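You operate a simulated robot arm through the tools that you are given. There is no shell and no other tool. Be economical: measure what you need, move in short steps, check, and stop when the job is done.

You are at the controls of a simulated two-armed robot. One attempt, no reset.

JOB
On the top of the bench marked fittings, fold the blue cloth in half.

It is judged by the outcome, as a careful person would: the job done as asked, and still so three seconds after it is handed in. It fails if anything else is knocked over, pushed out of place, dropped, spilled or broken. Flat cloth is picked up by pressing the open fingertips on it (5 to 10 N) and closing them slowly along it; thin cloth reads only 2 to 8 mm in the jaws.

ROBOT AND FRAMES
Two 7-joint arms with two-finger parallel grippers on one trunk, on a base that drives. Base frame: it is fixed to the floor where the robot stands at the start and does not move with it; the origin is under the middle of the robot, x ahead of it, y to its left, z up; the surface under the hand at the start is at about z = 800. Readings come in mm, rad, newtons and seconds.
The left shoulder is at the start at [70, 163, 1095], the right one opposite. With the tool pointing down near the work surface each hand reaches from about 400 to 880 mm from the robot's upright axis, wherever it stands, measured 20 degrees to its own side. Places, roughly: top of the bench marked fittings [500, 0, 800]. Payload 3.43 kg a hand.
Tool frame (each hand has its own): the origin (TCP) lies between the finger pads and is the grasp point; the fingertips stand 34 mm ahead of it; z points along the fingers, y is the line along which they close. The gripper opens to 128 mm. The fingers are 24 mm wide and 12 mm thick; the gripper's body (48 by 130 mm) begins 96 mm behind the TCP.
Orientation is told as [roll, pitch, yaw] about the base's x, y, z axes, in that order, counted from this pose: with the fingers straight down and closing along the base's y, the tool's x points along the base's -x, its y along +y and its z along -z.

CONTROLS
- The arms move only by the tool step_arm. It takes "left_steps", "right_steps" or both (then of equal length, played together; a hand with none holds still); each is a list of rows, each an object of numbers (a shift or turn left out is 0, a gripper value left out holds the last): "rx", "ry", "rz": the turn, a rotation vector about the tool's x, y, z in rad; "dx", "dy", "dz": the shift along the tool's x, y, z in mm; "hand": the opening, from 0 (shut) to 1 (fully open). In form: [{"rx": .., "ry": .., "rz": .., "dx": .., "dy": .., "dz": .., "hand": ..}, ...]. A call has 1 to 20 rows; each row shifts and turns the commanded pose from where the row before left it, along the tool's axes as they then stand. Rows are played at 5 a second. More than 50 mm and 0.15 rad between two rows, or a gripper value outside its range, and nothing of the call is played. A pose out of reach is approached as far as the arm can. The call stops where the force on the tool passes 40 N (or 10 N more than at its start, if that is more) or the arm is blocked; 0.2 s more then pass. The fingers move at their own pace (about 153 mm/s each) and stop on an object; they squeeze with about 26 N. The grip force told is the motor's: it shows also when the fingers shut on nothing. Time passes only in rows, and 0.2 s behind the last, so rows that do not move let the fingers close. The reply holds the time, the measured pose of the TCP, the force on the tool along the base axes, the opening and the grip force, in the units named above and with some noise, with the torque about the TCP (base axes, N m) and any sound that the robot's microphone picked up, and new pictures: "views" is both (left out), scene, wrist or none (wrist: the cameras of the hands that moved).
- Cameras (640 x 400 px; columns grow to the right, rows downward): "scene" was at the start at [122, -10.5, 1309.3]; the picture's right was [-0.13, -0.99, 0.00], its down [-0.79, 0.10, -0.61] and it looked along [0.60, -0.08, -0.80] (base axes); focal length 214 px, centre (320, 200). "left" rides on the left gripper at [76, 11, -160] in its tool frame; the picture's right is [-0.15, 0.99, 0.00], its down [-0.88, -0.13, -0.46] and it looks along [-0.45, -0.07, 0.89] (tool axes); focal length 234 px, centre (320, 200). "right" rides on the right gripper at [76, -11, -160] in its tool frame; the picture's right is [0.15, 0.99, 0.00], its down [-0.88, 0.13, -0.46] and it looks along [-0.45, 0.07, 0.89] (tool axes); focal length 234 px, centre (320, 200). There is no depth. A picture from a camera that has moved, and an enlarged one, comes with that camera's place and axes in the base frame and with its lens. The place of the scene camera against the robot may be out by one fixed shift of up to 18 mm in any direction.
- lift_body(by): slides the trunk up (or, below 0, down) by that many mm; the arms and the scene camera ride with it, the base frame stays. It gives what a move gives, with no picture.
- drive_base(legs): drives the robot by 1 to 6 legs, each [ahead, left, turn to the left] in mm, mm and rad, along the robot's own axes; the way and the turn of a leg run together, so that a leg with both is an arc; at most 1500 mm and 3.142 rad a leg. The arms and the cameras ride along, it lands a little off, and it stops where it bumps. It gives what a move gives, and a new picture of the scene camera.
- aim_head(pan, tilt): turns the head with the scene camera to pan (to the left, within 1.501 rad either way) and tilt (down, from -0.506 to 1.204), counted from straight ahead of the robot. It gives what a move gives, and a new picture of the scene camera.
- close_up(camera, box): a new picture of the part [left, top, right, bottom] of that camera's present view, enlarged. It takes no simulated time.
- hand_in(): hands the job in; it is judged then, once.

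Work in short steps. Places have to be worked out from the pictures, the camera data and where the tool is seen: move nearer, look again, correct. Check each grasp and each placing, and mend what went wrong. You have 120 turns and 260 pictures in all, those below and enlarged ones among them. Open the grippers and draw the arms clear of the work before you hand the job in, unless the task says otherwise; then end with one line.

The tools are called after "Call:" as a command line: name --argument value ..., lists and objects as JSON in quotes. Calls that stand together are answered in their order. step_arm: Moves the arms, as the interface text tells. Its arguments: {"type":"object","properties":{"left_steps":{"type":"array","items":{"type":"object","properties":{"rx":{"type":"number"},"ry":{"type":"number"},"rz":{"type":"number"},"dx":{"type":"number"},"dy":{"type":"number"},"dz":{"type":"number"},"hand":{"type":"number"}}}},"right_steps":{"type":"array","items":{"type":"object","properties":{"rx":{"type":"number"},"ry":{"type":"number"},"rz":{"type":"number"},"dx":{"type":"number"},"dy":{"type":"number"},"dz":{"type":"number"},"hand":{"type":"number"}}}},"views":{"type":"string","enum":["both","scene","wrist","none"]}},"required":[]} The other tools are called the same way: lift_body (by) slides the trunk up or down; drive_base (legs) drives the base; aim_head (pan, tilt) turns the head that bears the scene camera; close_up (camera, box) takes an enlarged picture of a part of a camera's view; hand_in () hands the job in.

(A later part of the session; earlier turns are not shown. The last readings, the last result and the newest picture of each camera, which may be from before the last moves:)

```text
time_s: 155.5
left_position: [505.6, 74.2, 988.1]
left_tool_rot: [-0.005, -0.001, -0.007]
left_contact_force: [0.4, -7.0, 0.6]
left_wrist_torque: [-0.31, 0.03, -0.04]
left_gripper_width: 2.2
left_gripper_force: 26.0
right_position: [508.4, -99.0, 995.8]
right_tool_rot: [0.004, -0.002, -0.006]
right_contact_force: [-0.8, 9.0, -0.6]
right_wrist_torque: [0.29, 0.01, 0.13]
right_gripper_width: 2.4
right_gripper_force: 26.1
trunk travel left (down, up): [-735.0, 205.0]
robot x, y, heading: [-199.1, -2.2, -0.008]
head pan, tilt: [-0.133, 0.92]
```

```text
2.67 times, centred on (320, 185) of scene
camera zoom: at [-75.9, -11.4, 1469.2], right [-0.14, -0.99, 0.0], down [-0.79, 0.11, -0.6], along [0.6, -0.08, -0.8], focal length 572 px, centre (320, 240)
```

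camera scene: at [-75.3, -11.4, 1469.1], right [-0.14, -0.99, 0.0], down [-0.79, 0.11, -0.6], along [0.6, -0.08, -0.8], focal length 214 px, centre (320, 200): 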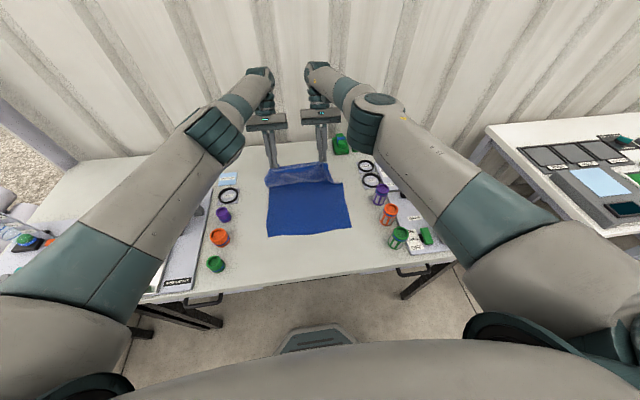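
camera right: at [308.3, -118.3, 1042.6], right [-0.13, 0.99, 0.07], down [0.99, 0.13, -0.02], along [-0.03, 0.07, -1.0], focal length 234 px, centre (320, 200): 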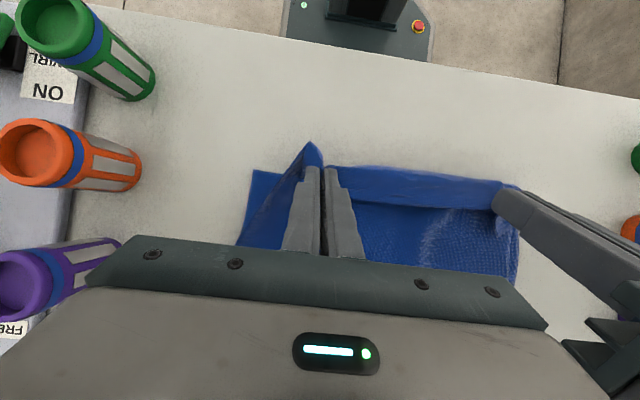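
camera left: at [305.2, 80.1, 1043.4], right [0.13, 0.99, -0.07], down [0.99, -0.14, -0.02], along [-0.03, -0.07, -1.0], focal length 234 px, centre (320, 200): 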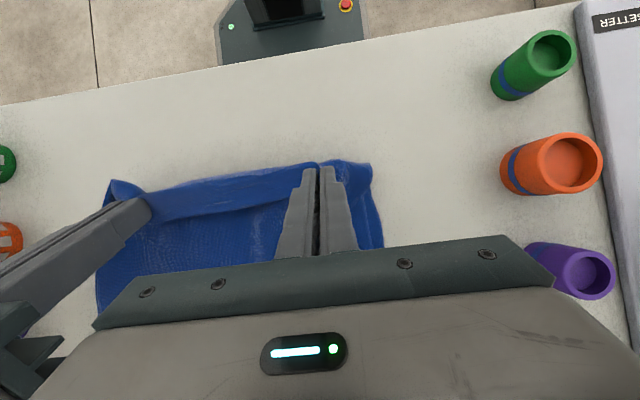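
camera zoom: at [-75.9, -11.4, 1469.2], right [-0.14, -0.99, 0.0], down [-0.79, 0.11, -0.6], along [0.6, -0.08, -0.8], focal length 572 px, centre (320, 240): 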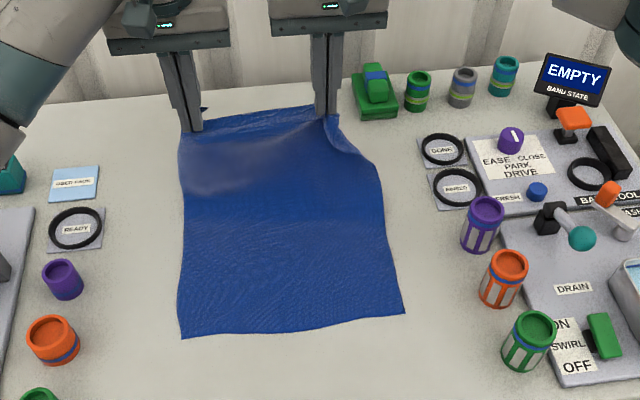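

Near edge ≈283. I drive back 80 mm (needed for final reach), move slightly forward and roll the grippers to −0.9 rad at the apex.

Call:
drive_base --legs '[[-80, 0, 0]]'

Call:
step_arm --left_steps '[{"dx": -20, "dz": -4}, {"dx": -20, "dz": -4}, {"ry": -0.1}, {"ry": -0.1}, {"ry": -0.1}, {"ry": -0.1}, {"ry": -0.1}, {"ry": -0.1}, {"ry": -0.1}, {"ry": -0.1}, {"ry": -0.1}, {}]' --right_steps '[{"dx": -20}, {"dx": -20}, {"ry": -0.1}, {"ry": -0.1}, {"ry": -0.1}, {"ry": -0.1}, {"ry": -0.1}, {"ry": -0.1}, {"ry": -0.1}, {"ry": -0.1}, {"ry": -0.1}, {}]' --views "scene"

Call:
close_up --camera "scene" --box '[200, 110, 400, 235]'

```text
time_s: 156.6
left_position: [425.2, 74.1, 989.1]
left_tool_rot: [-0.004, -0.002, -0.007]
left_contact_force: [1.5, -7.7, 0.8]
left_wrist_torque: [-0.3, -0.07, -0.02]
left_gripper_width: 2.0
left_gripper_force: 26.6
right_position: [429.1, -99.7, 995.3]
right_tool_rot: [0.004, 0.0, -0.006]
right_contact_force: [-0.9, 8.3, 0.1]
right_wrist_torque: [0.26, 0.02, 0.11]
right_gripper_width: 2.3
right_gripper_force: 26.2
trunk travel left (down, up): [-735.0, 205.0]
robot x, y, heading: [-277.4, 1.7, -0.01]
head pan, tilt: [-0.133, 0.92]
camera scene: at [-155.3, -10.8, 1469.2], right [-0.14, -0.99, 0.0], down [-0.79, 0.11, -0.6], along [0.6, -0.08, -0.8], focal length 214 px, centre (320, 200)
```

scene: 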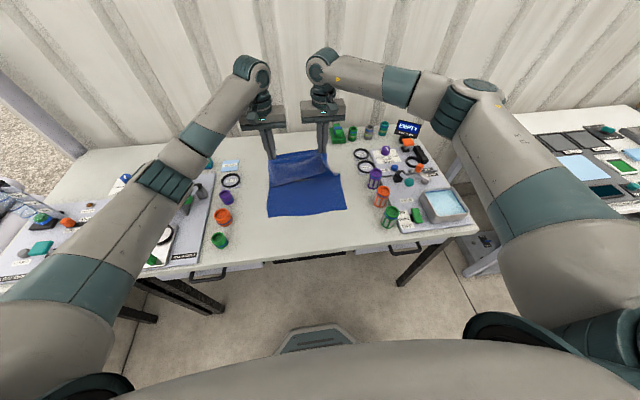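

```text
time_s: 159.2
left_position: [465.6, 73.8, 997.8]
left_tool_rot: [-0.008, -0.902, 0.0]
left_contact_force: [-0.1, -7.0, 0.0]
left_wrist_torque: [-0.15, 0.01, -0.25]
left_gripper_width: 2.3
left_gripper_force: 26.0
right_position: [469.4, -98.7, 995.7]
right_tool_rot: [0.008, -0.902, -0.012]
right_contact_force: [0.0, 6.0, -0.8]
right_wrist_torque: [0.05, -0.03, 0.2]
right_gripper_width: 2.5
right_gripper_force: 26.2
trunk travel left (down, up): [-735.0, 205.0]
robot x, y, heading: [-275.4, 1.3, -0.01]
head pan, tilt: [-0.133, 0.92]
camera scene: at [-155.6, -10.8, 1469.3], right [-0.14, -0.99, 0.0], down [-0.79, 0.11, -0.6], along [0.6, -0.08, -0.8], focal length 214 px, centre (320, 200)
```

scene: 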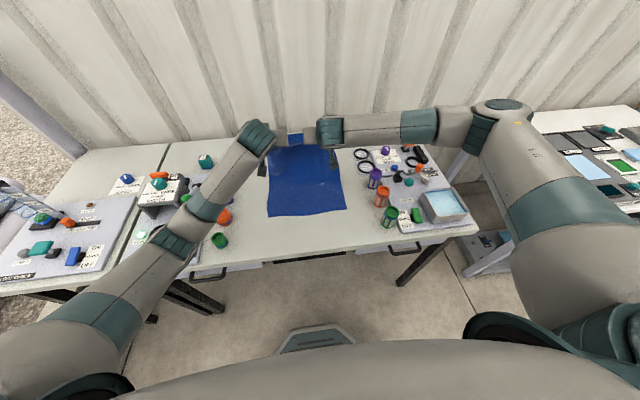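

```text
3.20 times, centred on (300, 172) of scene
camera zoom: at [-155.6, -10.8, 1469.3], right [-0.14, -0.99, 0.0], down [-0.79, 0.11, -0.6], along [0.6, -0.08, -0.8], focal length 686 px, centre (384, 288)
```

zoom: 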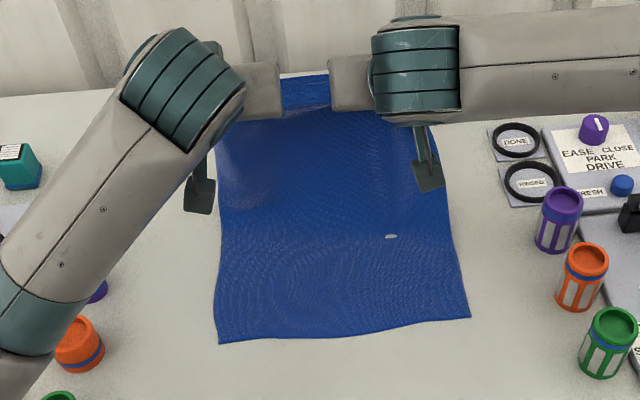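

Cloth hangs well and the edge flap is now turned upward. Descend at 45° (first part), watching that the left arm tracks.

Call:
step_arm --left_steps '[{"dx": 14.05, "dz": -1.6}, {"dx": 14.05, "dz": -1.6}, {"dx": 14.05, "dz": -1.6}, {"dx": 14.05, "dz": -1.6}, {"dx": 14.05, "dz": -1.6}, {"dx": 14.05, "dz": -1.6}, {"dx": 14.05, "dz": -1.6}, {"dx": 14.05, "dz": -1.6}, {"dx": 14.05, "dz": -1.6}, {}]' --right_steps '[{"dx": 14.05, "dz": -1.6}, {"dx": 14.05, "dz": -1.6}, {"dx": 14.05, "dz": -1.6}, {"dx": 14.05, "dz": -1.6}, {"dx": 14.05, "dz": -1.6}, {"dx": 14.05, "dz": -1.6}, {"dx": 14.05, "dz": -1.6}, {"dx": 14.05, "dz": -1.6}, {"dx": 14.05, "dz": -1.6}, {}]' --views "scene"

```text
time_s: 161.4
left_position: [375.1, 74.3, 908.7]
left_tool_rot: [-0.006, -0.903, -0.002]
left_contact_force: [0.2, -5.4, -0.7]
left_wrist_torque: [-0.12, -0.01, -0.19]
left_gripper_width: 2.5
left_gripper_force: 26.1
right_position: [376.6, -98.4, 903.8]
right_tool_rot: [0.008, -0.898, -0.013]
right_contact_force: [-0.2, 5.6, 0.2]
right_wrist_torque: [0.04, 0.02, 0.2]
right_gripper_width: 2.1
right_gripper_force: 25.9
trunk travel left (down, up): [-735.0, 205.0]
robot x, y, heading: [-276.8, 3.9, -0.005]
head pan, tilt: [-0.133, 0.92]
camera scene: at [-155.6, -11.3, 1469.3], right [-0.14, -0.99, 0.0], down [-0.79, 0.11, -0.6], along [0.6, -0.08, -0.8], focal length 214 px, centre (320, 200)
```

scene: 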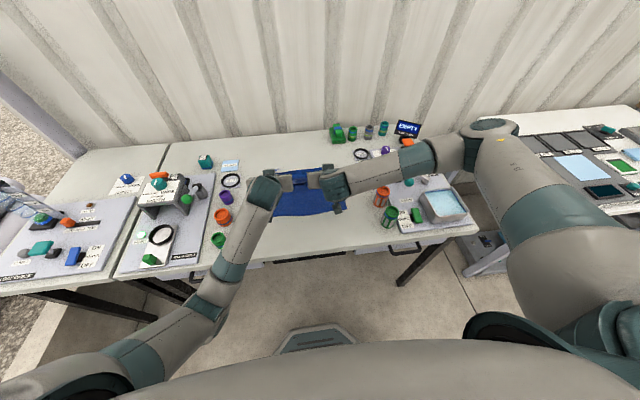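

The left elbow has dropped in front of the bench edge with this strong tilt — a collision risk. I reduce the tilt to −0.5 here and check the elbow.

Call:
step_arm --left_steps '[{"ry": 0.1}, {"ry": 0.1}, {"ry": 0.1}, {"ry": 0.1}, {}]' --right_steps '[{"ry": 0.1}, {"ry": 0.1}, {"ry": 0.1}, {"ry": 0.1}, {}]' --views "both"

```text
time_s: 162.6
left_position: [375.4, 74.6, 907.8]
left_tool_rot: [-0.004, -0.501, -0.004]
left_contact_force: [1.0, -5.4, -0.4]
left_wrist_torque: [-0.16, -0.01, -0.12]
left_gripper_width: 2.2
left_gripper_force: 26.2
right_position: [376.6, -98.4, 905.8]
right_tool_rot: [0.006, -0.501, -0.009]
right_contact_force: [-0.8, 5.5, 0.1]
right_wrist_torque: [0.13, -0.01, 0.15]
right_gripper_width: 2.7
right_gripper_force: 26.1
trunk travel left (down, up): [-735.0, 205.0]
robot x, y, heading: [-278.5, 0.2, -0.006]
head pan, tilt: [-0.133, 0.92]
camera scene: at [-156.5, -10.6, 1469.4], right [-0.14, -0.99, 0.0], down [-0.79, 0.11, -0.61], along [0.6, -0.08, -0.8], focal length 214 px, centre (320, 200)
camera right: at [234.1, -110.0, 1009.7], right [-0.12, 0.99, -0.07], down [0.55, 0.12, 0.82], along [0.82, 0.07, -0.56], focal length 234 px, centre (320, 200)
camera left: at [231.8, 87.0, 1011.1], right [0.14, 0.99, 0.07], down [0.55, -0.13, 0.82], along [0.82, -0.08, -0.56], focal length 234 px, centre (320, 200)
```

scene: 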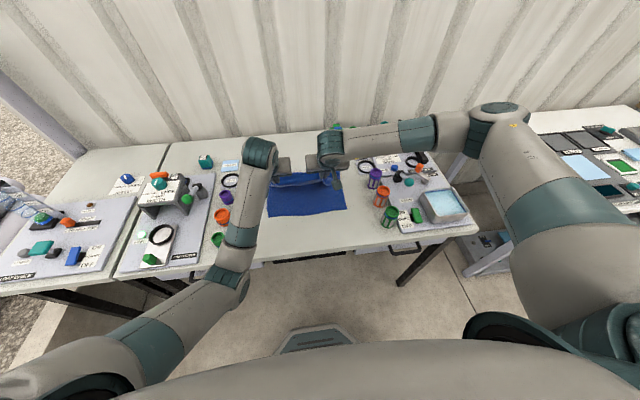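
right: 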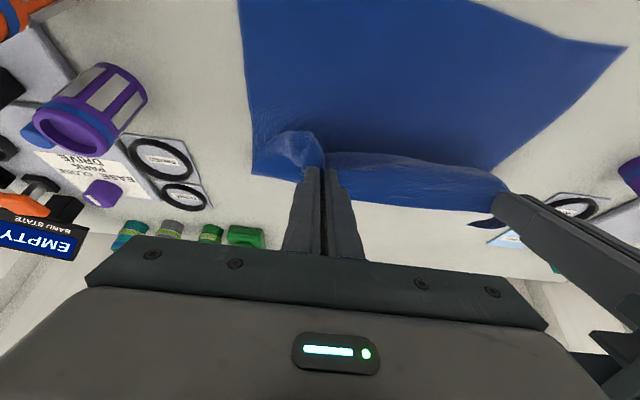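
left: 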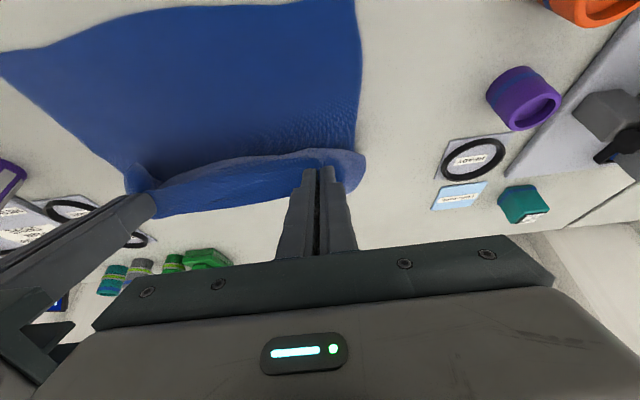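

The left arm stays in an elbow-down posture. I retrace up/forward and un-tilt to restore the elbow-up posture.

Call:
step_arm --left_steps '[{"dx": -26.6, "dz": -7.1}, {"dx": -26.6, "dz": -7.1}, {"dx": -26.6, "dz": -7.1}, {"dx": -26.6, "dz": -7.1}, {"dx": -26.6, "dz": -7.1}, {"ry": 0.1}, {"ry": 0.1}, {"ry": 0.1}, {"ry": 0.1}, {"ry": 0.1}, {"dx": -22, "dz": 14}, {"dx": -22, "dz": 14}, {"dx": -22, "dz": 14}, {"dx": -22, "dz": 14}, {}]' --right_steps '[{"dx": -26.6, "dz": -7.1}, {"dx": -26.6, "dz": -7.1}, {"dx": -26.6, "dz": -7.1}, {"dx": -26.6, "dz": -7.1}, {"dx": -26.6, "dz": -7.1}, {"ry": 0.1}, {"ry": 0.1}, {"ry": 0.1}, {"ry": 0.1}, {"ry": 0.1}, {"dx": -22, "dz": 14}, {"dx": -22, "dz": 14}, {"dx": -22, "dz": 14}, {"dx": -22, "dz": 14}, {}]' --views "scene"

```text
time_s: 165.8
left_position: [541.6, 73.1, 948.4]
left_tool_rot: [-0.007, -0.003, -0.009]
left_contact_force: [0.8, -13.4, -0.3]
left_wrist_torque: [-0.52, -0.02, -0.05]
left_gripper_width: 2.2
left_gripper_force: 26.2
left hand out of reach, approached as far as the arm can: row 9, 10, 13, 14
right_position: [539.4, -103.6, 943.8]
right_tool_rot: [0.007, 0.0, -0.003]
right_contact_force: [-0.4, 11.9, 0.4]
right_wrist_torque: [0.46, 0.02, 0.19]
right_gripper_width: 2.6
right_gripper_force: 26.1
right hand out of reach, approached as far as the arm can: row 14
trunk travel left (down, up): [-735.0, 205.0]
robot x, y, heading: [-274.6, 1.2, -0.012]
head pan, tilt: [-0.133, 0.92]
camera scene: at [-156.0, -10.7, 1469.3], right [-0.14, -0.99, 0.0], down [-0.79, 0.11, -0.61], along [0.6, -0.08, -0.8], focal length 214 px, centre (320, 200)
```

scene: 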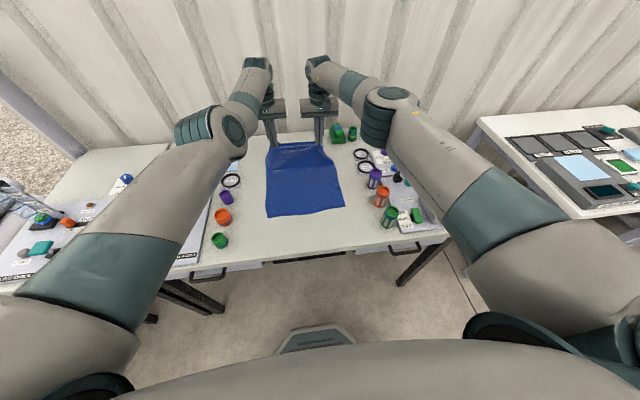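

Elbow-up restored. Go to the apex with a −0.3 tilt and descend at 45° (final line ~40 mm inside the near edge).

Call:
step_arm --left_steps '[{"dx": 14, "dz": -12, "dy": -1}, {"dx": 14, "dz": -12, "dy": -1}, {"dx": 14, "dz": -12}, {"dx": 13, "dz": -13}, {"ry": -0.1}, {"ry": -0.1}, {"ry": -0.1}, {}, {"dx": 14.6, "dz": 7.7}, {"dx": 14.6, "dz": 7.7}, {"dx": 14.6, "dz": 7.7}, {"dx": 14.6, "dz": 7.7}, {"dx": 14.6, "dz": 7.7}, {"dx": 14.6, "dz": 7.7}, {"dx": 14.6, "dz": 7.7}, {"dx": 14.6, "dz": 7.7}, {"dx": 14.6, "dz": 7.7}, {}]' --right_steps '[{"dx": 14, "dz": -13, "dy": 1}, {"dx": 14, "dz": -13, "dy": 1}, {"dx": 14, "dz": -13}, {"dx": 11, "dz": -13}, {"ry": -0.1}, {"ry": -0.1}, {"ry": -0.1}, {}, {"dx": 14.6, "dz": 7.7}, {"dx": 14.6, "dz": 7.7}, {"dx": 14.6, "dz": 7.7}, {"dx": 14.6, "dz": 7.7}, {"dx": 14.6, "dz": 7.7}, {"dx": 14.6, "dz": 7.7}, {"dx": 14.6, "dz": 7.7}, {"dx": 14.6, "dz": 7.7}, {"dx": 14.6, "dz": 7.7}, {}]' --views "scene"

```text
time_s: 169.5
left_position: [403.4, 160.5, 902.4]
left_tool_rot: [0.111, -0.342, 0.039]
left_contact_force: [0.2, 0.1, 0.3]
left_wrist_torque: [-0.01, 0.01, 0.01]
left_gripper_width: 2.1
left_gripper_force: 26.1
right_position: [382.4, -102.4, 890.1]
right_tool_rot: [0.003, -0.3, -0.009]
right_contact_force: [0.0, -0.3, -1.1]
right_wrist_torque: [0.01, -0.01, -0.01]
right_gripper_width: 0.0
right_gripper_force: 25.9
trunk travel left (down, up): [-735.0, 205.0]
robot x, y, heading: [-279.7, 2.1, -0.01]
head pan, tilt: [-0.133, 0.92]
stopped in row 18 (left hand): the arm was blocked; the commanded pose is now the measured one
camera scene: at [-155.9, -10.8, 1469.3], right [-0.14, -0.99, 0.0], down [-0.79, 0.11, -0.61], along [0.6, -0.08, -0.8], focal length 214 px, centre (320, 200)
```

scene: 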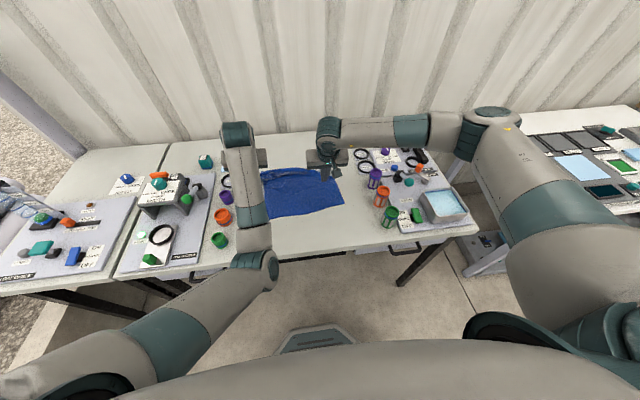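

The left arm flipped elbow-down and got blocked; the right lost its grip. Stop and inspect before moving.

Call:
close_up --camera "scene" --box '[160, 120, 400, 270]'

Call:
close_up --camera "left" --box '[0, 0, 640, 400]'

```text
2.67 times, centred on (280, 195) of scene
camera zoom: at [-155.9, -10.8, 1469.3], right [-0.14, -0.99, 0.0], down [-0.79, 0.11, -0.61], along [0.6, -0.08, -0.8], focal length 572 px, centre (427, 213)
```

zoom: 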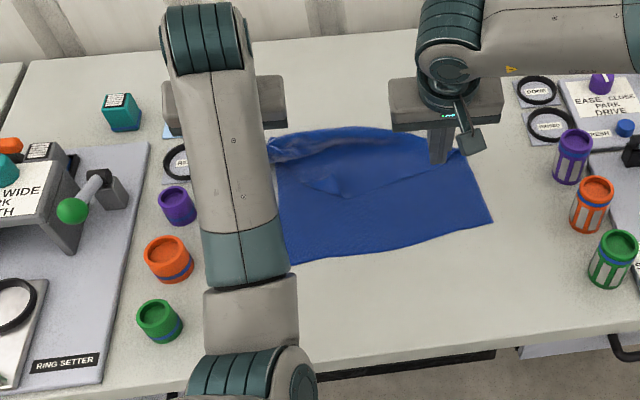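

```text
1.00 times, centred on (320, 200) of left (not enlarged: the box is as wide or as high as the picture)
camera zoom: at [278.8, 149.5, 1027.9], right [0.06, 0.99, 0.15], down [0.69, -0.15, 0.71], along [0.72, 0.06, -0.69], focal length 234 px, centre (320, 200)
```

zoom: 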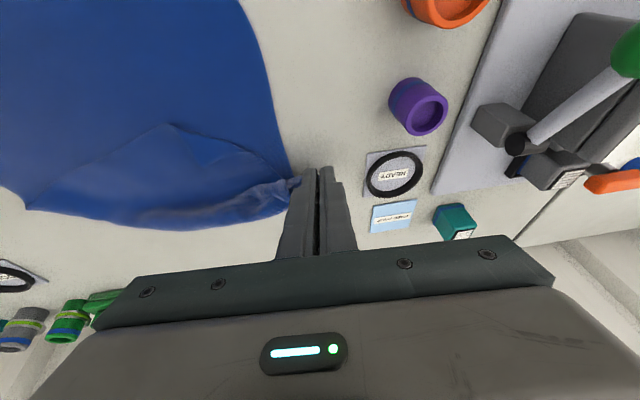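

Nothing is disturbed; the left still holds its corner, the right lost it. I extract the left arm upward/forward, straightening its tilt, and raise the right.

Call:
step_arm --left_steps '[{"dx": -15, "dz": -14}, {"dx": -15, "dz": -14}, {"dx": -18, "dz": -12, "dy": -6, "ry": 0.1}, {"dx": -18, "dz": -8, "dy": -6, "ry": 0.1}, {"dx": -20, "dy": -6, "ry": 0.1, "rx": 0.05}, {"dx": -22, "dy": -6, "ry": 0.04, "rx": 0.06}, {"dx": -22, "dy": -6}, {"dx": -22, "dy": -6}, {}]' --right_steps '[{"dz": -15}, {"dz": -15}, {"dz": -15, "ry": 0.1}, {"dz": -10, "ry": 0.1}, {"ry": 0.1}, {}, {}, {}, {}]' --views "scene"

```text
time_s: 171.5
left_position: [538.4, 124.4, 968.0]
left_tool_rot: [-0.009, -0.002, 0.068]
left_contact_force: [0.6, 1.1, 0.0]
left_wrist_torque: [0.01, 0.02, 0.01]
left_gripper_width: 1.7
left_gripper_force: 25.8
right_position: [366.8, -100.7, 944.9]
right_tool_rot: [0.005, 0.0, -0.004]
right_contact_force: [-0.1, 0.7, 0.4]
right_wrist_torque: [0.01, 0.04, 0.02]
right_gripper_width: 0.0
right_gripper_force: 25.7
trunk travel left (down, up): [-735.0, 205.0]
robot x, y, heading: [-278.2, 2.4, -0.005]
head pan, tilt: [-0.133, 0.92]
camera scene: at [-156.2, -10.9, 1469.4], right [-0.14, -0.99, 0.0], down [-0.79, 0.11, -0.61], along [0.6, -0.08, -0.8], focal length 214 px, centre (320, 200)
```

scene: 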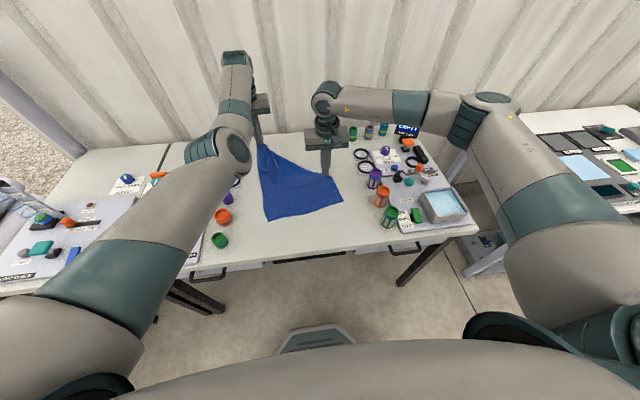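

Good posture now, nothing disturbed. I drive ahead 80 mm, lower the left corner to the bench at the far side and swing the right hand aside to see the cloth.

Call:
drive_base --legs '[[90, 0, 0]]'

Call:
step_arm --left_steps '[{"dz": 20}, {"dz": 20}, {"dz": 20}, {"dz": 20}, {"dz": 15}, {}]' --right_steps '[{"dy": -35}, {"dy": -35}, {"dy": -35}, {"dy": -35}, {}, {}]' --views "wrist"

Call:
close_up --camera "scene" --box '[200, 130, 440, 280]'

```text
time_s: 172.6
left_position: [628.4, 125.6, 969.5]
left_tool_rot: [-0.011, 0.001, 0.067]
left_contact_force: [-0.1, 0.0, 0.2]
left_wrist_torque: [0.03, 0.01, 0.0]
left_gripper_width: 1.8
left_gripper_force: 25.9
right_position: [457.9, -99.9, 944.7]
right_tool_rot: [0.006, -0.002, -0.005]
right_contact_force: [0.4, 0.6, -1.3]
right_wrist_torque: [-0.02, 0.0, 0.01]
right_gripper_width: 0.0
right_gripper_force: 26.0
trunk travel left (down, up): [-735.0, 205.0]
robot x, y, heading: [-187.4, -0.3, -0.003]
head pan, tilt: [-0.133, 0.92]
camera scene: at [-65.1, -11.2, 1469.4], right [-0.14, -0.99, 0.0], down [-0.79, 0.11, -0.61], along [0.6, -0.08, -0.8], focal length 214 px, centre (320, 200)
```

scene: 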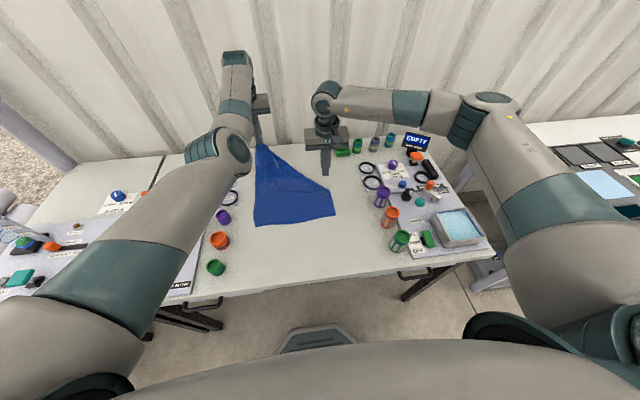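

```text
time_s: 174.0
left_position: [629.1, 125.1, 874.6]
left_tool_rot: [-0.011, -0.003, 0.07]
left_contact_force: [-0.1, 0.3, -0.1]
left_wrist_torque: [0.06, -0.05, 0.0]
left_gripper_width: 1.8
left_gripper_force: 26.3
right_position: [456.6, -241.7, 940.8]
right_tool_rot: [0.004, -0.002, -0.005]
right_contact_force: [-0.1, 0.6, 0.7]
right_wrist_torque: [0.03, 0.02, 0.0]
right_gripper_width: 0.0
right_gripper_force: 25.5
trunk travel left (down, up): [-735.0, 205.0]
robot x, y, heading: [-186.5, 0.2, -0.009]
head pan, tilt: [-0.133, 0.92]
camera right: at [380.5, -253.2, 1101.8], right [-0.14, 0.99, 0.01], down [0.88, 0.12, 0.46], along [0.45, 0.07, -0.89], focal length 234 px, centre (320, 200)
camera left: at [551.8, 132.1, 1034.9], right [0.08, 1.0, -0.01], down [0.89, -0.07, 0.46], along [0.46, -0.04, -0.89], focal length 234 px, centre (320, 200)
```

right: 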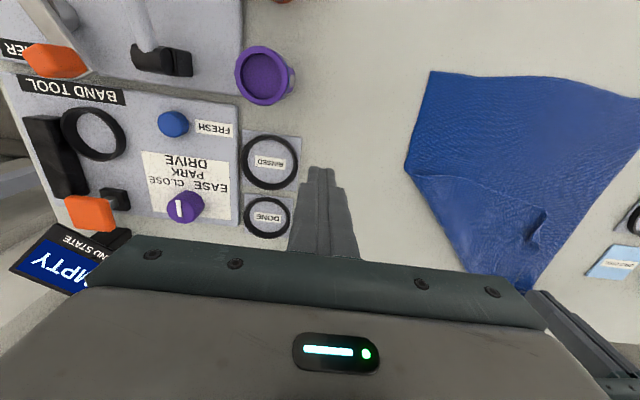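
left: 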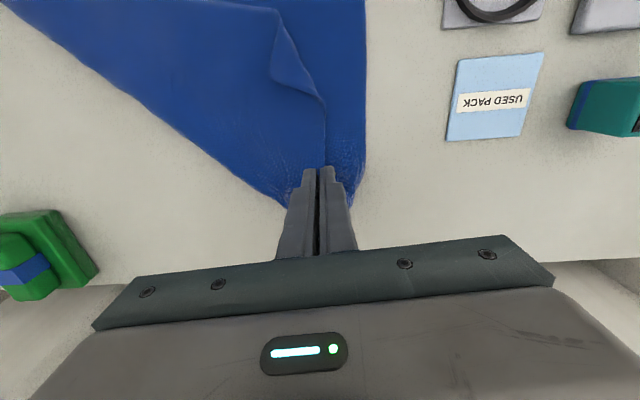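

```text
2.67 times, centred on (320, 205) of scene
camera zoom: at [-65.4, -11.7, 1469.4], right [-0.14, -0.99, 0.0], down [-0.79, 0.11, -0.61], along [0.6, -0.08, -0.8], focal length 572 px, centre (320, 187)
```

zoom: 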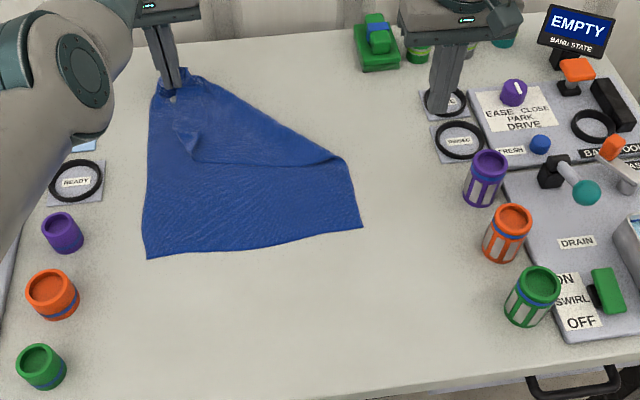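

The far-right corner is folded over near (506,105). I release the left corner onto the bench and move the left aside, then bring the right hand over that corner.

Call:
step_arm --left_steps '[{"dz": 15}, {"dz": 15}, {"hand": 0.1}, {"hand": 0.2}, {"dz": -20}, {"dz": -40}, {"dz": -40}, {"dy": 40}, {"dy": 40}, {"dy": 40}, {}]' --right_steps '[{}, {}, {}, {}, {}, {}, {"hand": 0.3}, {"dy": 20}, {"dy": 40}, {"dy": 40}, {"dy": 40}]' --views "none"

Call:
step_arm --right_steps '[{"dy": 40, "dx": -8}, {"dy": 40, "dx": -8}, {"dy": 40, "dx": -8}, {"dy": 40, "dx": -8}, {"dy": 20, "dz": 20}, {"dz": 25}]' --views "wrist"

```text
time_s: 176.4
left_position: [618.4, 243.1, 940.8]
left_tool_rot: [-0.012, 0.0, 0.069]
left_contact_force: [0.4, -0.1, 0.5]
left_wrist_torque: [-0.02, 0.02, -0.02]
left_gripper_width: 25.8
left_gripper_force: 0.1
left hand out of reach, approached as far as the arm can: row 2
right_position: [460.3, -99.2, 944.4]
right_tool_rot: [0.004, 0.0, -0.006]
right_contact_force: [-0.4, -0.1, -0.2]
right_wrist_torque: [-0.01, 0.01, -0.01]
right_gripper_width: 38.4
right_gripper_force: 0.0
trunk travel left (down, up): [-735.0, 205.0]
robot x, y, heading: [-187.3, -2.1, -0.003]
head pan, tilt: [-0.133, 0.92]
```

```text
time_s: 177.8
left_position: [618.0, 242.9, 941.2]
left_tool_rot: [-0.01, 0.001, 0.069]
left_contact_force: [-0.7, 0.3, 0.0]
left_wrist_torque: [-0.01, 0.02, 0.0]
left_gripper_width: 25.7
left_gripper_force: 0.1
right_position: [492.3, 81.2, 899.2]
right_tool_rot: [0.006, 0.0, -0.006]
right_contact_force: [0.0, 0.1, 0.2]
right_wrist_torque: [0.02, 0.02, 0.02]
right_gripper_width: 38.5
right_gripper_force: 0.2
trunk travel left (down, up): [-735.0, 205.0]
robot x, y, heading: [-185.4, 2.1, -0.003]
head pan, tilt: [-0.133, 0.92]
camera right: at [416.0, 67.2, 1060.5], right [-0.14, 0.99, 0.01], down [0.88, 0.12, 0.46], along [0.45, 0.07, -0.89], focal length 234 px, centre (320, 200)
```

right: 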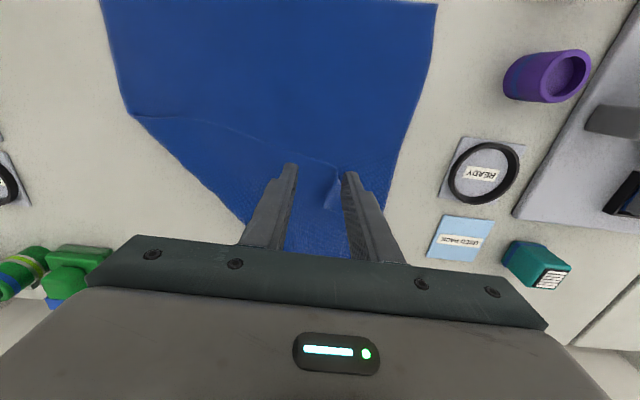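

Flap corner ≈ (502,104). Position just inside the flap edge and press there.

Call:
step_arm --right_steps '[{"dx": -7, "dy": -5, "dz": 15}, {"dx": -7, "dy": -5, "dz": 20}, {"dz": 17}, {"dz": 4}, {"dz": 3}, {"dz": 2}, {}]' --views "none"

Call:
close_up --camera "right" --box '[220, 100, 420, 225]'

```text
time_s: 179.4
left_position: [617.2, 242.9, 942.5]
left_tool_rot: [-0.011, -0.002, 0.068]
left_contact_force: [-1.1, -0.2, 0.1]
left_wrist_torque: [0.01, -0.02, -0.02]
left_gripper_width: 25.8
left_gripper_force: 0.2
right_position: [504.9, 70.2, 839.1]
right_tool_rot: [0.005, 0.0, -0.007]
right_contact_force: [0.5, -0.5, 0.0]
right_wrist_torque: [-0.01, -0.01, -0.02]
right_gripper_width: 38.2
right_gripper_force: 0.1
trunk travel left (down, up): [-735.0, 205.0]
robot x, y, heading: [-188.6, -2.1, -0.003]
head pan, tilt: [-0.133, 0.92]
```

```text
3.20 times, centred on (320, 162) of right
camera zoom: at [428.9, 57.1, 998.8], right [-0.14, 0.99, 0.01], down [0.88, 0.12, 0.46], along [0.45, 0.07, -0.89], focal length 749 px, centre (320, 320)
```

zoom: 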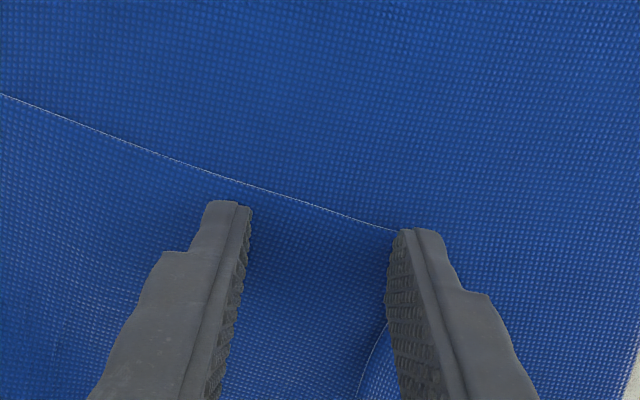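

Corner is right under the right-hand finger; shift 14 mm inward, press and close.

Call:
step_arm --right_steps '[{"dz": -4}, {"dy": -14, "dx": -2}, {"dz": 4}, {"dz": 2}, {"dz": 1}, {"dz": 0.8}, {}]' --views "none"

```text
time_s: 181.0
left_position: [615.5, 243.5, 943.6]
left_tool_rot: [-0.01, -0.003, 0.067]
left_contact_force: [-0.1, -0.9, -0.1]
left_wrist_torque: [0.0, 0.0, 0.0]
left_gripper_width: 25.7
left_gripper_force: 0.0
right_position: [507.3, 56.4, 835.8]
right_tool_rot: [0.005, -0.004, -0.004]
right_contact_force: [-1.8, -0.8, 15.5]
right_wrist_torque: [-0.23, 0.06, 0.01]
right_gripper_width: 38.4
right_gripper_force: 0.0
trunk travel left (down, up): [-735.0, 205.0]
robot x, y, heading: [-188.7, -3.4, -0.006]
head pan, tilt: [-0.133, 0.92]
```

Call:
step_arm --right_steps '[{"dz": -0.4}, {"hand": 0.26}, {"hand": 0.22}, {"hand": 0.18}, {"hand": 0.15}, {"hand": 0.12}, {"hand": 0.09}, {"hand": 0.06}, {"hand": 0.03}, {"hand": 0.0}, {}, {}, {"dz": -15}, {"dz": -25}, {"dz": -25}, {}]' --views "wrist"

```text
time_s: 184.4
left_position: [618.2, 243.3, 942.1]
left_tool_rot: [-0.01, -0.001, 0.069]
left_contact_force: [-0.3, 0.4, 0.2]
left_wrist_torque: [0.0, -0.05, 0.0]
left_gripper_width: 25.8
left_gripper_force: 0.0
right_position: [507.5, 54.2, 899.2]
right_tool_rot: [0.004, 0.002, -0.004]
right_contact_force: [0.0, -0.4, 0.0]
right_wrist_torque: [0.01, 0.02, -0.01]
right_gripper_width: 2.1
right_gripper_force: 26.4
trunk travel left (down, up): [-735.0, 205.0]
robot x, y, heading: [-186.8, 0.1, -0.005]
head pan, tilt: [-0.133, 0.92]
camera right: at [431.2, 41.6, 1059.5], right [-0.14, 0.99, 0.01], down [0.88, 0.12, 0.46], along [0.45, 0.07, -0.89], focal length 234 px, centre (320, 200)
```

right: 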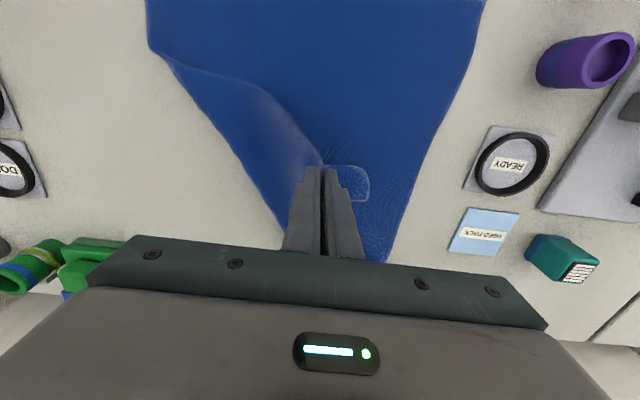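

Flap only is held (2.1 mm). Carry it out to the far-right to open the cloth.

Call:
step_arm --right_steps '[{"dx": -10, "dy": -30}, {"dx": -15, "dy": -30}, {"dx": -20, "dy": -30}, {"dx": -20, "dy": -30}, {"dx": -20, "dy": -30}, {"dx": -15, "dy": -25}, {"dz": 20}, {"dz": 15}, {}]' --views "wrist"

Call:
close_up --camera "scene" --box '[200, 120, 440, 270]'

```text
time_s: 186.4
left_position: [617.3, 242.8, 943.0]
left_tool_rot: [-0.011, -0.001, 0.069]
left_contact_force: [-0.1, -0.1, 0.1]
left_wrist_torque: [-0.02, 0.0, 0.0]
left_gripper_width: 25.9
left_gripper_force: 0.0
right_position: [604.9, -121.0, 864.0]
right_tool_rot: [0.006, 0.001, -0.004]
right_contact_force: [0.6, 0.8, -0.6]
right_wrist_torque: [0.0, -0.02, 0.0]
right_gripper_width: 2.2
right_gripper_force: 26.1
trunk travel left (down, up): [-735.0, 205.0]
robot x, y, heading: [-186.8, 0.3, -0.007]
head pan, tilt: [-0.133, 0.92]
camera right: at [528.4, -133.6, 1023.9], right [-0.14, 0.99, 0.01], down [0.88, 0.12, 0.46], along [0.45, 0.07, -0.89], focal length 234 px, centre (320, 200)
```

right: 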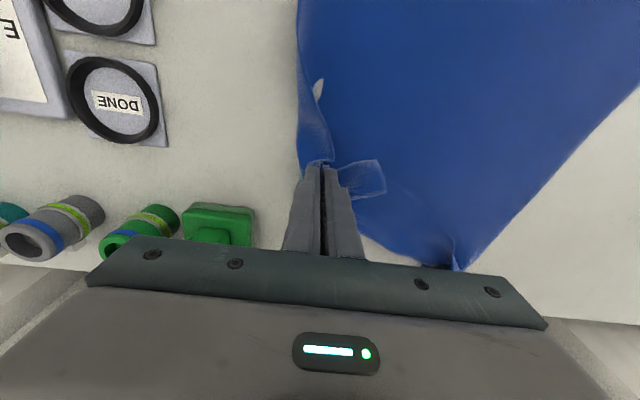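

```text
2.67 times, centred on (320, 195) of scene
camera zoom: at [-65.1, -11.3, 1469.3], right [-0.14, -0.99, 0.0], down [-0.79, 0.11, -0.61], along [0.6, -0.08, -0.8], focal length 572 px, centre (320, 213)
```

zoom: 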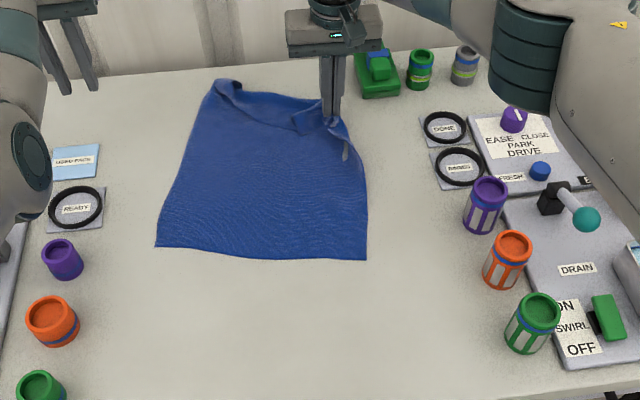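

Mostly open; the right corner has a small ear folded inward near (597,−65). I set the right down, release, and hover over the ear.

Call:
step_arm --right_steps '[{"dz": 12}, {"dz": 8}, {"hand": 0.1}, {"hand": 0.2}, {"dz": -20}, {"dz": -30}, {"dy": 25, "dx": 5, "hand": 0.25}, {"dy": 20}, {}]' --views "wrist"

Call:
close_up --camera "right" --box '[220, 100, 420, 225]'

```text
time_s: 188.4
left_position: [617.2, 242.3, 942.3]
left_tool_rot: [-0.011, -0.002, 0.069]
left_contact_force: [-0.1, -0.7, 0.0]
left_wrist_torque: [0.02, -0.01, -0.02]
left_gripper_width: 25.8
left_gripper_force: 0.1
right_position: [601.2, -75.9, 895.4]
right_tool_rot: [0.004, -0.002, -0.006]
right_contact_force: [-0.1, -0.8, 1.1]
right_wrist_torque: [0.02, -0.03, 0.02]
right_gripper_width: 32.2
right_gripper_force: 0.1
trunk travel left (down, up): [-735.0, 205.0]
robot x, y, heading: [-188.4, -1.3, -0.009]
head pan, tilt: [-0.133, 0.92]
camera right: at [524.9, -89.2, 1055.1], right [-0.14, 0.99, 0.01], down [0.88, 0.12, 0.46], along [0.45, 0.07, -0.89], focal length 234 px, centre (320, 200)
```

right: 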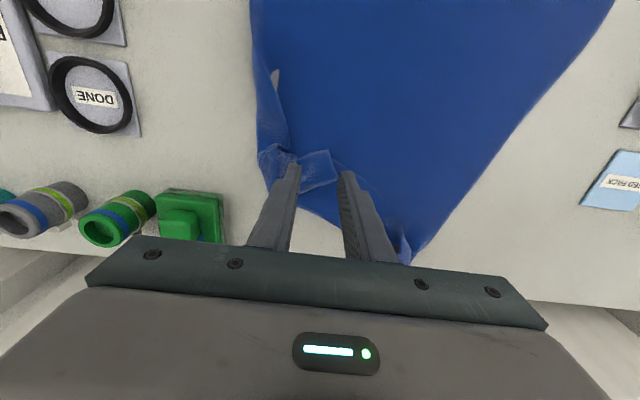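

```text
3.20 times, centred on (320, 162) of right
camera zoom: at [524.9, -89.2, 1055.1], right [-0.14, 0.99, 0.01], down [0.88, 0.12, 0.46], along [0.45, 0.07, -0.89], focal length 749 px, centre (320, 320)
```

zoom: 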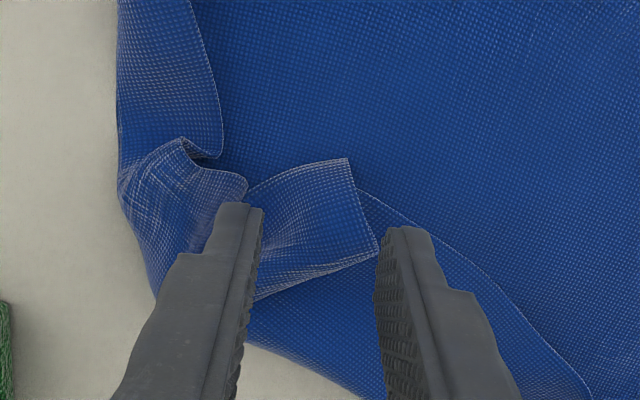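

The corner ear spans y −99…−59 around x≈612. I press on it, close, and lift in one go.

Call:
step_arm --right_steps '[{"dx": -11, "dy": -2, "dz": 20}, {"dz": 20}, {"dz": 12}, {"dz": 2}, {"dz": 1.5}, {"dz": 1}, {"dz": 1}, {"hand": 0.2}, {"hand": 0.16}, {"hand": 0.12}, {"hand": 0.09}, {"hand": 0.06}, {"hand": 0.03}, {"hand": 0.0}, {}, {}, {"dz": -20}, {"dz": -25}, {}]' --views "wrist"

```text
time_s: 192.4
left_position: [617.4, 242.6, 941.3]
left_tool_rot: [-0.007, 0.002, 0.069]
left_contact_force: [0.0, -0.1, -0.4]
left_wrist_torque: [-0.02, 0.02, 0.0]
left_gripper_width: 25.4
left_gripper_force: 0.0
right_position: [611.8, -75.9, 880.7]
right_tool_rot: [0.006, 0.001, -0.002]
right_contact_force: [-0.4, 0.6, -0.2]
right_wrist_torque: [0.01, 0.02, -0.02]
right_gripper_width: 0.1
right_gripper_force: 25.9
trunk travel left (down, up): [-735.0, 205.0]
robot x, y, heading: [-188.5, 2.3, -0.006]
head pan, tilt: [-0.133, 0.92]
camera right: at [535.8, -89.3, 1041.5], right [-0.14, 0.99, 0.01], down [0.88, 0.12, 0.46], along [0.45, 0.07, -0.89], focal length 234 px, centre (320, 200)
```

right: 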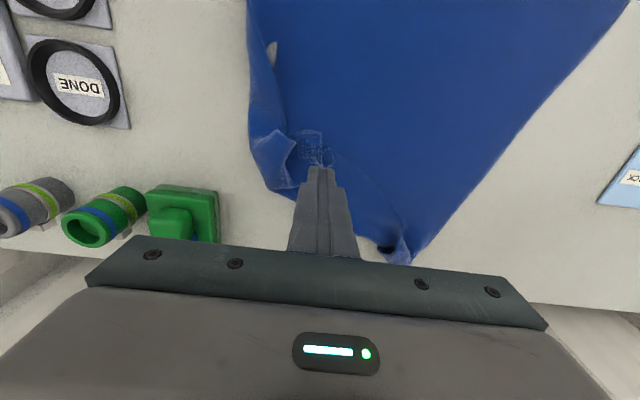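

Missed (not enough pressure). Look closer.

Call:
close_up --camera "right" --box '[210, 90, 410, 215]'

```text
3.20 times, centred on (310, 152) of right
camera zoom: at [535.8, -89.3, 1041.5], right [-0.14, 0.99, 0.01], down [0.88, 0.12, 0.46], along [0.45, 0.07, -0.89], focal length 749 px, centre (352, 352)
```

zoom: 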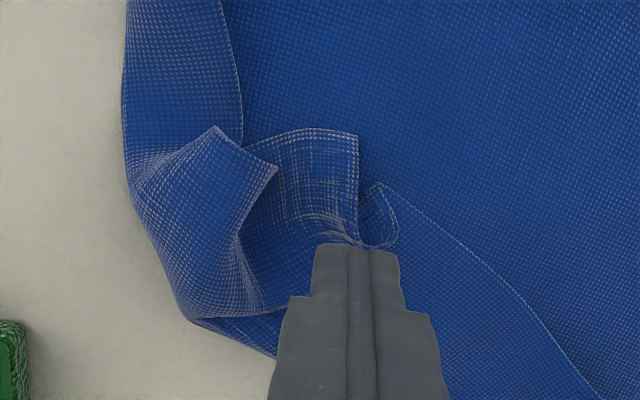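

The ear's free end now stands up near (603,−112). I straddle it with wider-open fingers and close on it.

Call:
step_arm --right_steps '[{"hand": 0.45, "dz": -10}, {"dx": 6, "dy": -18}, {"dx": 5, "dy": -17}, {"dz": 20}, {"dz": 20}, {"dz": 8}, {"dz": 2}, {"dz": 1.5}, {"hand": 0.35}, {"hand": 0.28}, {"hand": 0.2}, {"hand": 0.14}, {"hand": 0.08}, {"hand": 0.03}, {"hand": 0}, {}, {"dz": -15}, {"dz": -25}, {}]' --views "wrist"

```text
time_s: 196.4
left_position: [617.5, 242.5, 941.9]
left_tool_rot: [-0.011, 0.0, 0.068]
left_contact_force: [0.3, -0.1, -0.2]
left_wrist_torque: [0.01, 0.0, 0.01]
left_gripper_width: 25.4
left_gripper_force: 0.1
right_position: [601.4, -113.0, 880.1]
right_tool_rot: [0.003, 0.001, -0.006]
right_contact_force: [-1.3, -0.3, -0.9]
right_wrist_torque: [0.02, 0.03, -0.01]
right_gripper_width: 2.9
right_gripper_force: 26.0
trunk travel left (down, up): [-735.0, 205.0]
robot x, y, heading: [-186.9, -4.0, -0.006]
head pan, tilt: [-0.133, 0.92]
camera right: at [525.3, -126.0, 1040.2], right [-0.14, 0.99, 0.01], down [0.88, 0.12, 0.46], along [0.45, 0.07, -0.89], focal length 234 px, centre (320, 200)
```

right: 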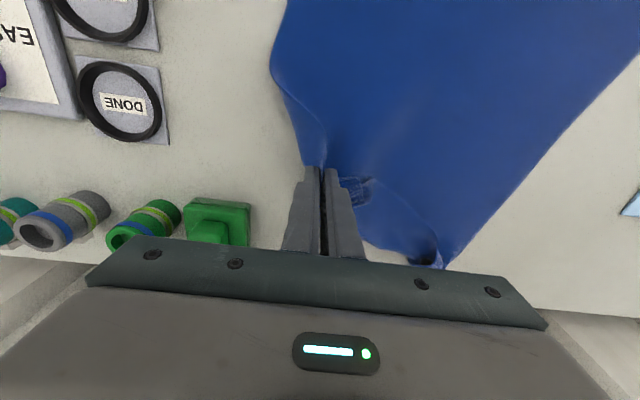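

Held (2.9 mm). Pull it outward to the far right, lay down, release, and look.

Call:
step_arm --right_steps '[{"dx": -8, "dy": -15}, {"dx": -8, "dy": -15}, {"dx": -6, "dy": -15}, {"dx": 0, "dy": -10}, {"dz": 15}, {"dz": 15}, {"dz": 8}, {"hand": 0.1}, {"hand": 0.2}, {"dz": -20}, {"dz": -40}, {"dz": -40}, {"dy": -40}, {}]' --views "wrist"

Call:
close_up --camera "scene" --box '[200, 120, 440, 270]'

```text
time_s: 199.4
left_position: [616.9, 244.1, 941.8]
left_tool_rot: [-0.012, -0.003, 0.069]
left_contact_force: [0.2, 1.3, 1.3]
left_wrist_torque: [-0.04, 0.01, -0.03]
left_gripper_width: 25.8
left_gripper_force: 0.1
right_position: [624.9, -205.7, 941.1]
right_tool_rot: [0.004, -0.001, -0.002]
right_contact_force: [-0.3, 0.6, 0.4]
right_wrist_torque: [-0.02, -0.02, 0.02]
right_gripper_width: 25.6
right_gripper_force: 0.0
trunk travel left (down, up): [-735.0, 205.0]
robot x, y, heading: [-186.8, 1.5, -0.005]
head pan, tilt: [-0.133, 0.92]
camera right: at [547.9, -219.2, 1102.6], right [-0.14, 0.99, 0.0], down [0.88, 0.12, 0.46], along [0.45, 0.07, -0.89], focal length 234 px, centre (320, 200)
```

right: 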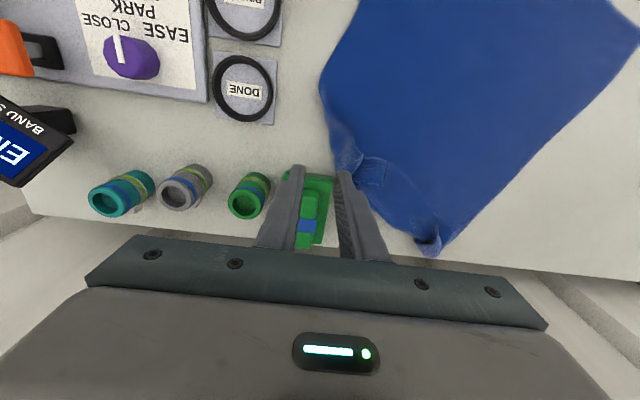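

```text
2.67 times, centred on (320, 195) of scene
camera zoom: at [-65.0, -9.6, 1469.3], right [-0.14, -0.99, 0.0], down [-0.79, 0.11, -0.61], along [0.6, -0.08, -0.8], focal length 572 px, centre (320, 213)
```

zoom: 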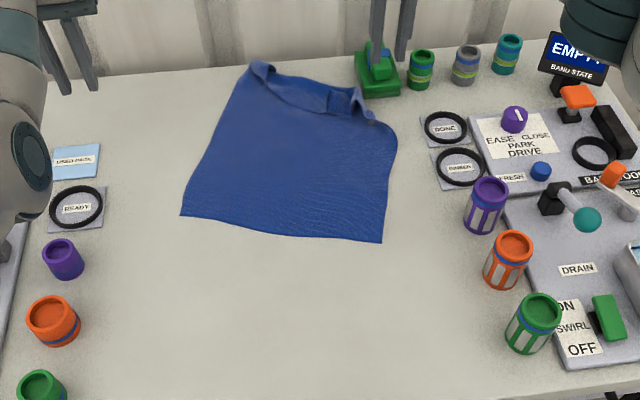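

The cloth is open but rotated ~18° with its far edge turned over. Since it slides easily on the bench, I'll press with closed fingertips and drag it back square and nearer. First hover both hands on it.

Call:
step_arm --left_steps '[{"dy": -37, "hand": 0}, {"dy": -37, "dx": 15}, {"dy": -37, "dx": 15}, {"dy": -37, "dx": 15}, {"dy": -30, "dx": 10}, {"dz": 35}, {"dz": 35}, {"dz": 20}, {"dz": 10}, {"dz": 3}, {}]' --right_steps '[{"dx": 25, "hand": 0}, {"dx": 25}, {"dx": 25, "dy": 20}, {"dx": 25, "dy": 35}, {"dx": 5, "dy": 40}, {"dz": 35}, {"dz": 35}, {"dz": 20}, {"dz": 10}, {"dz": 3}, {}]' --views "none"

```text
time_s: 201.8
left_position: [574.7, 62.0, 842.3]
left_tool_rot: [-0.011, 0.0, 0.069]
left_contact_force: [-0.1, 0.5, 0.2]
left_wrist_torque: [0.01, 0.03, 0.0]
left_gripper_width: 0.0
left_gripper_force: 26.2
right_position: [517.8, -110.5, 838.7]
right_tool_rot: [0.004, 0.0, -0.005]
right_contact_force: [-0.2, 1.1, 0.0]
right_wrist_torque: [-0.01, -0.01, -0.01]
right_gripper_width: 0.1
right_gripper_force: 26.0
trunk travel left (down, up): [-735.0, 205.0]
robot x, y, heading: [-188.5, -0.3, -0.004]
head pan, tilt: [-0.133, 0.92]
```

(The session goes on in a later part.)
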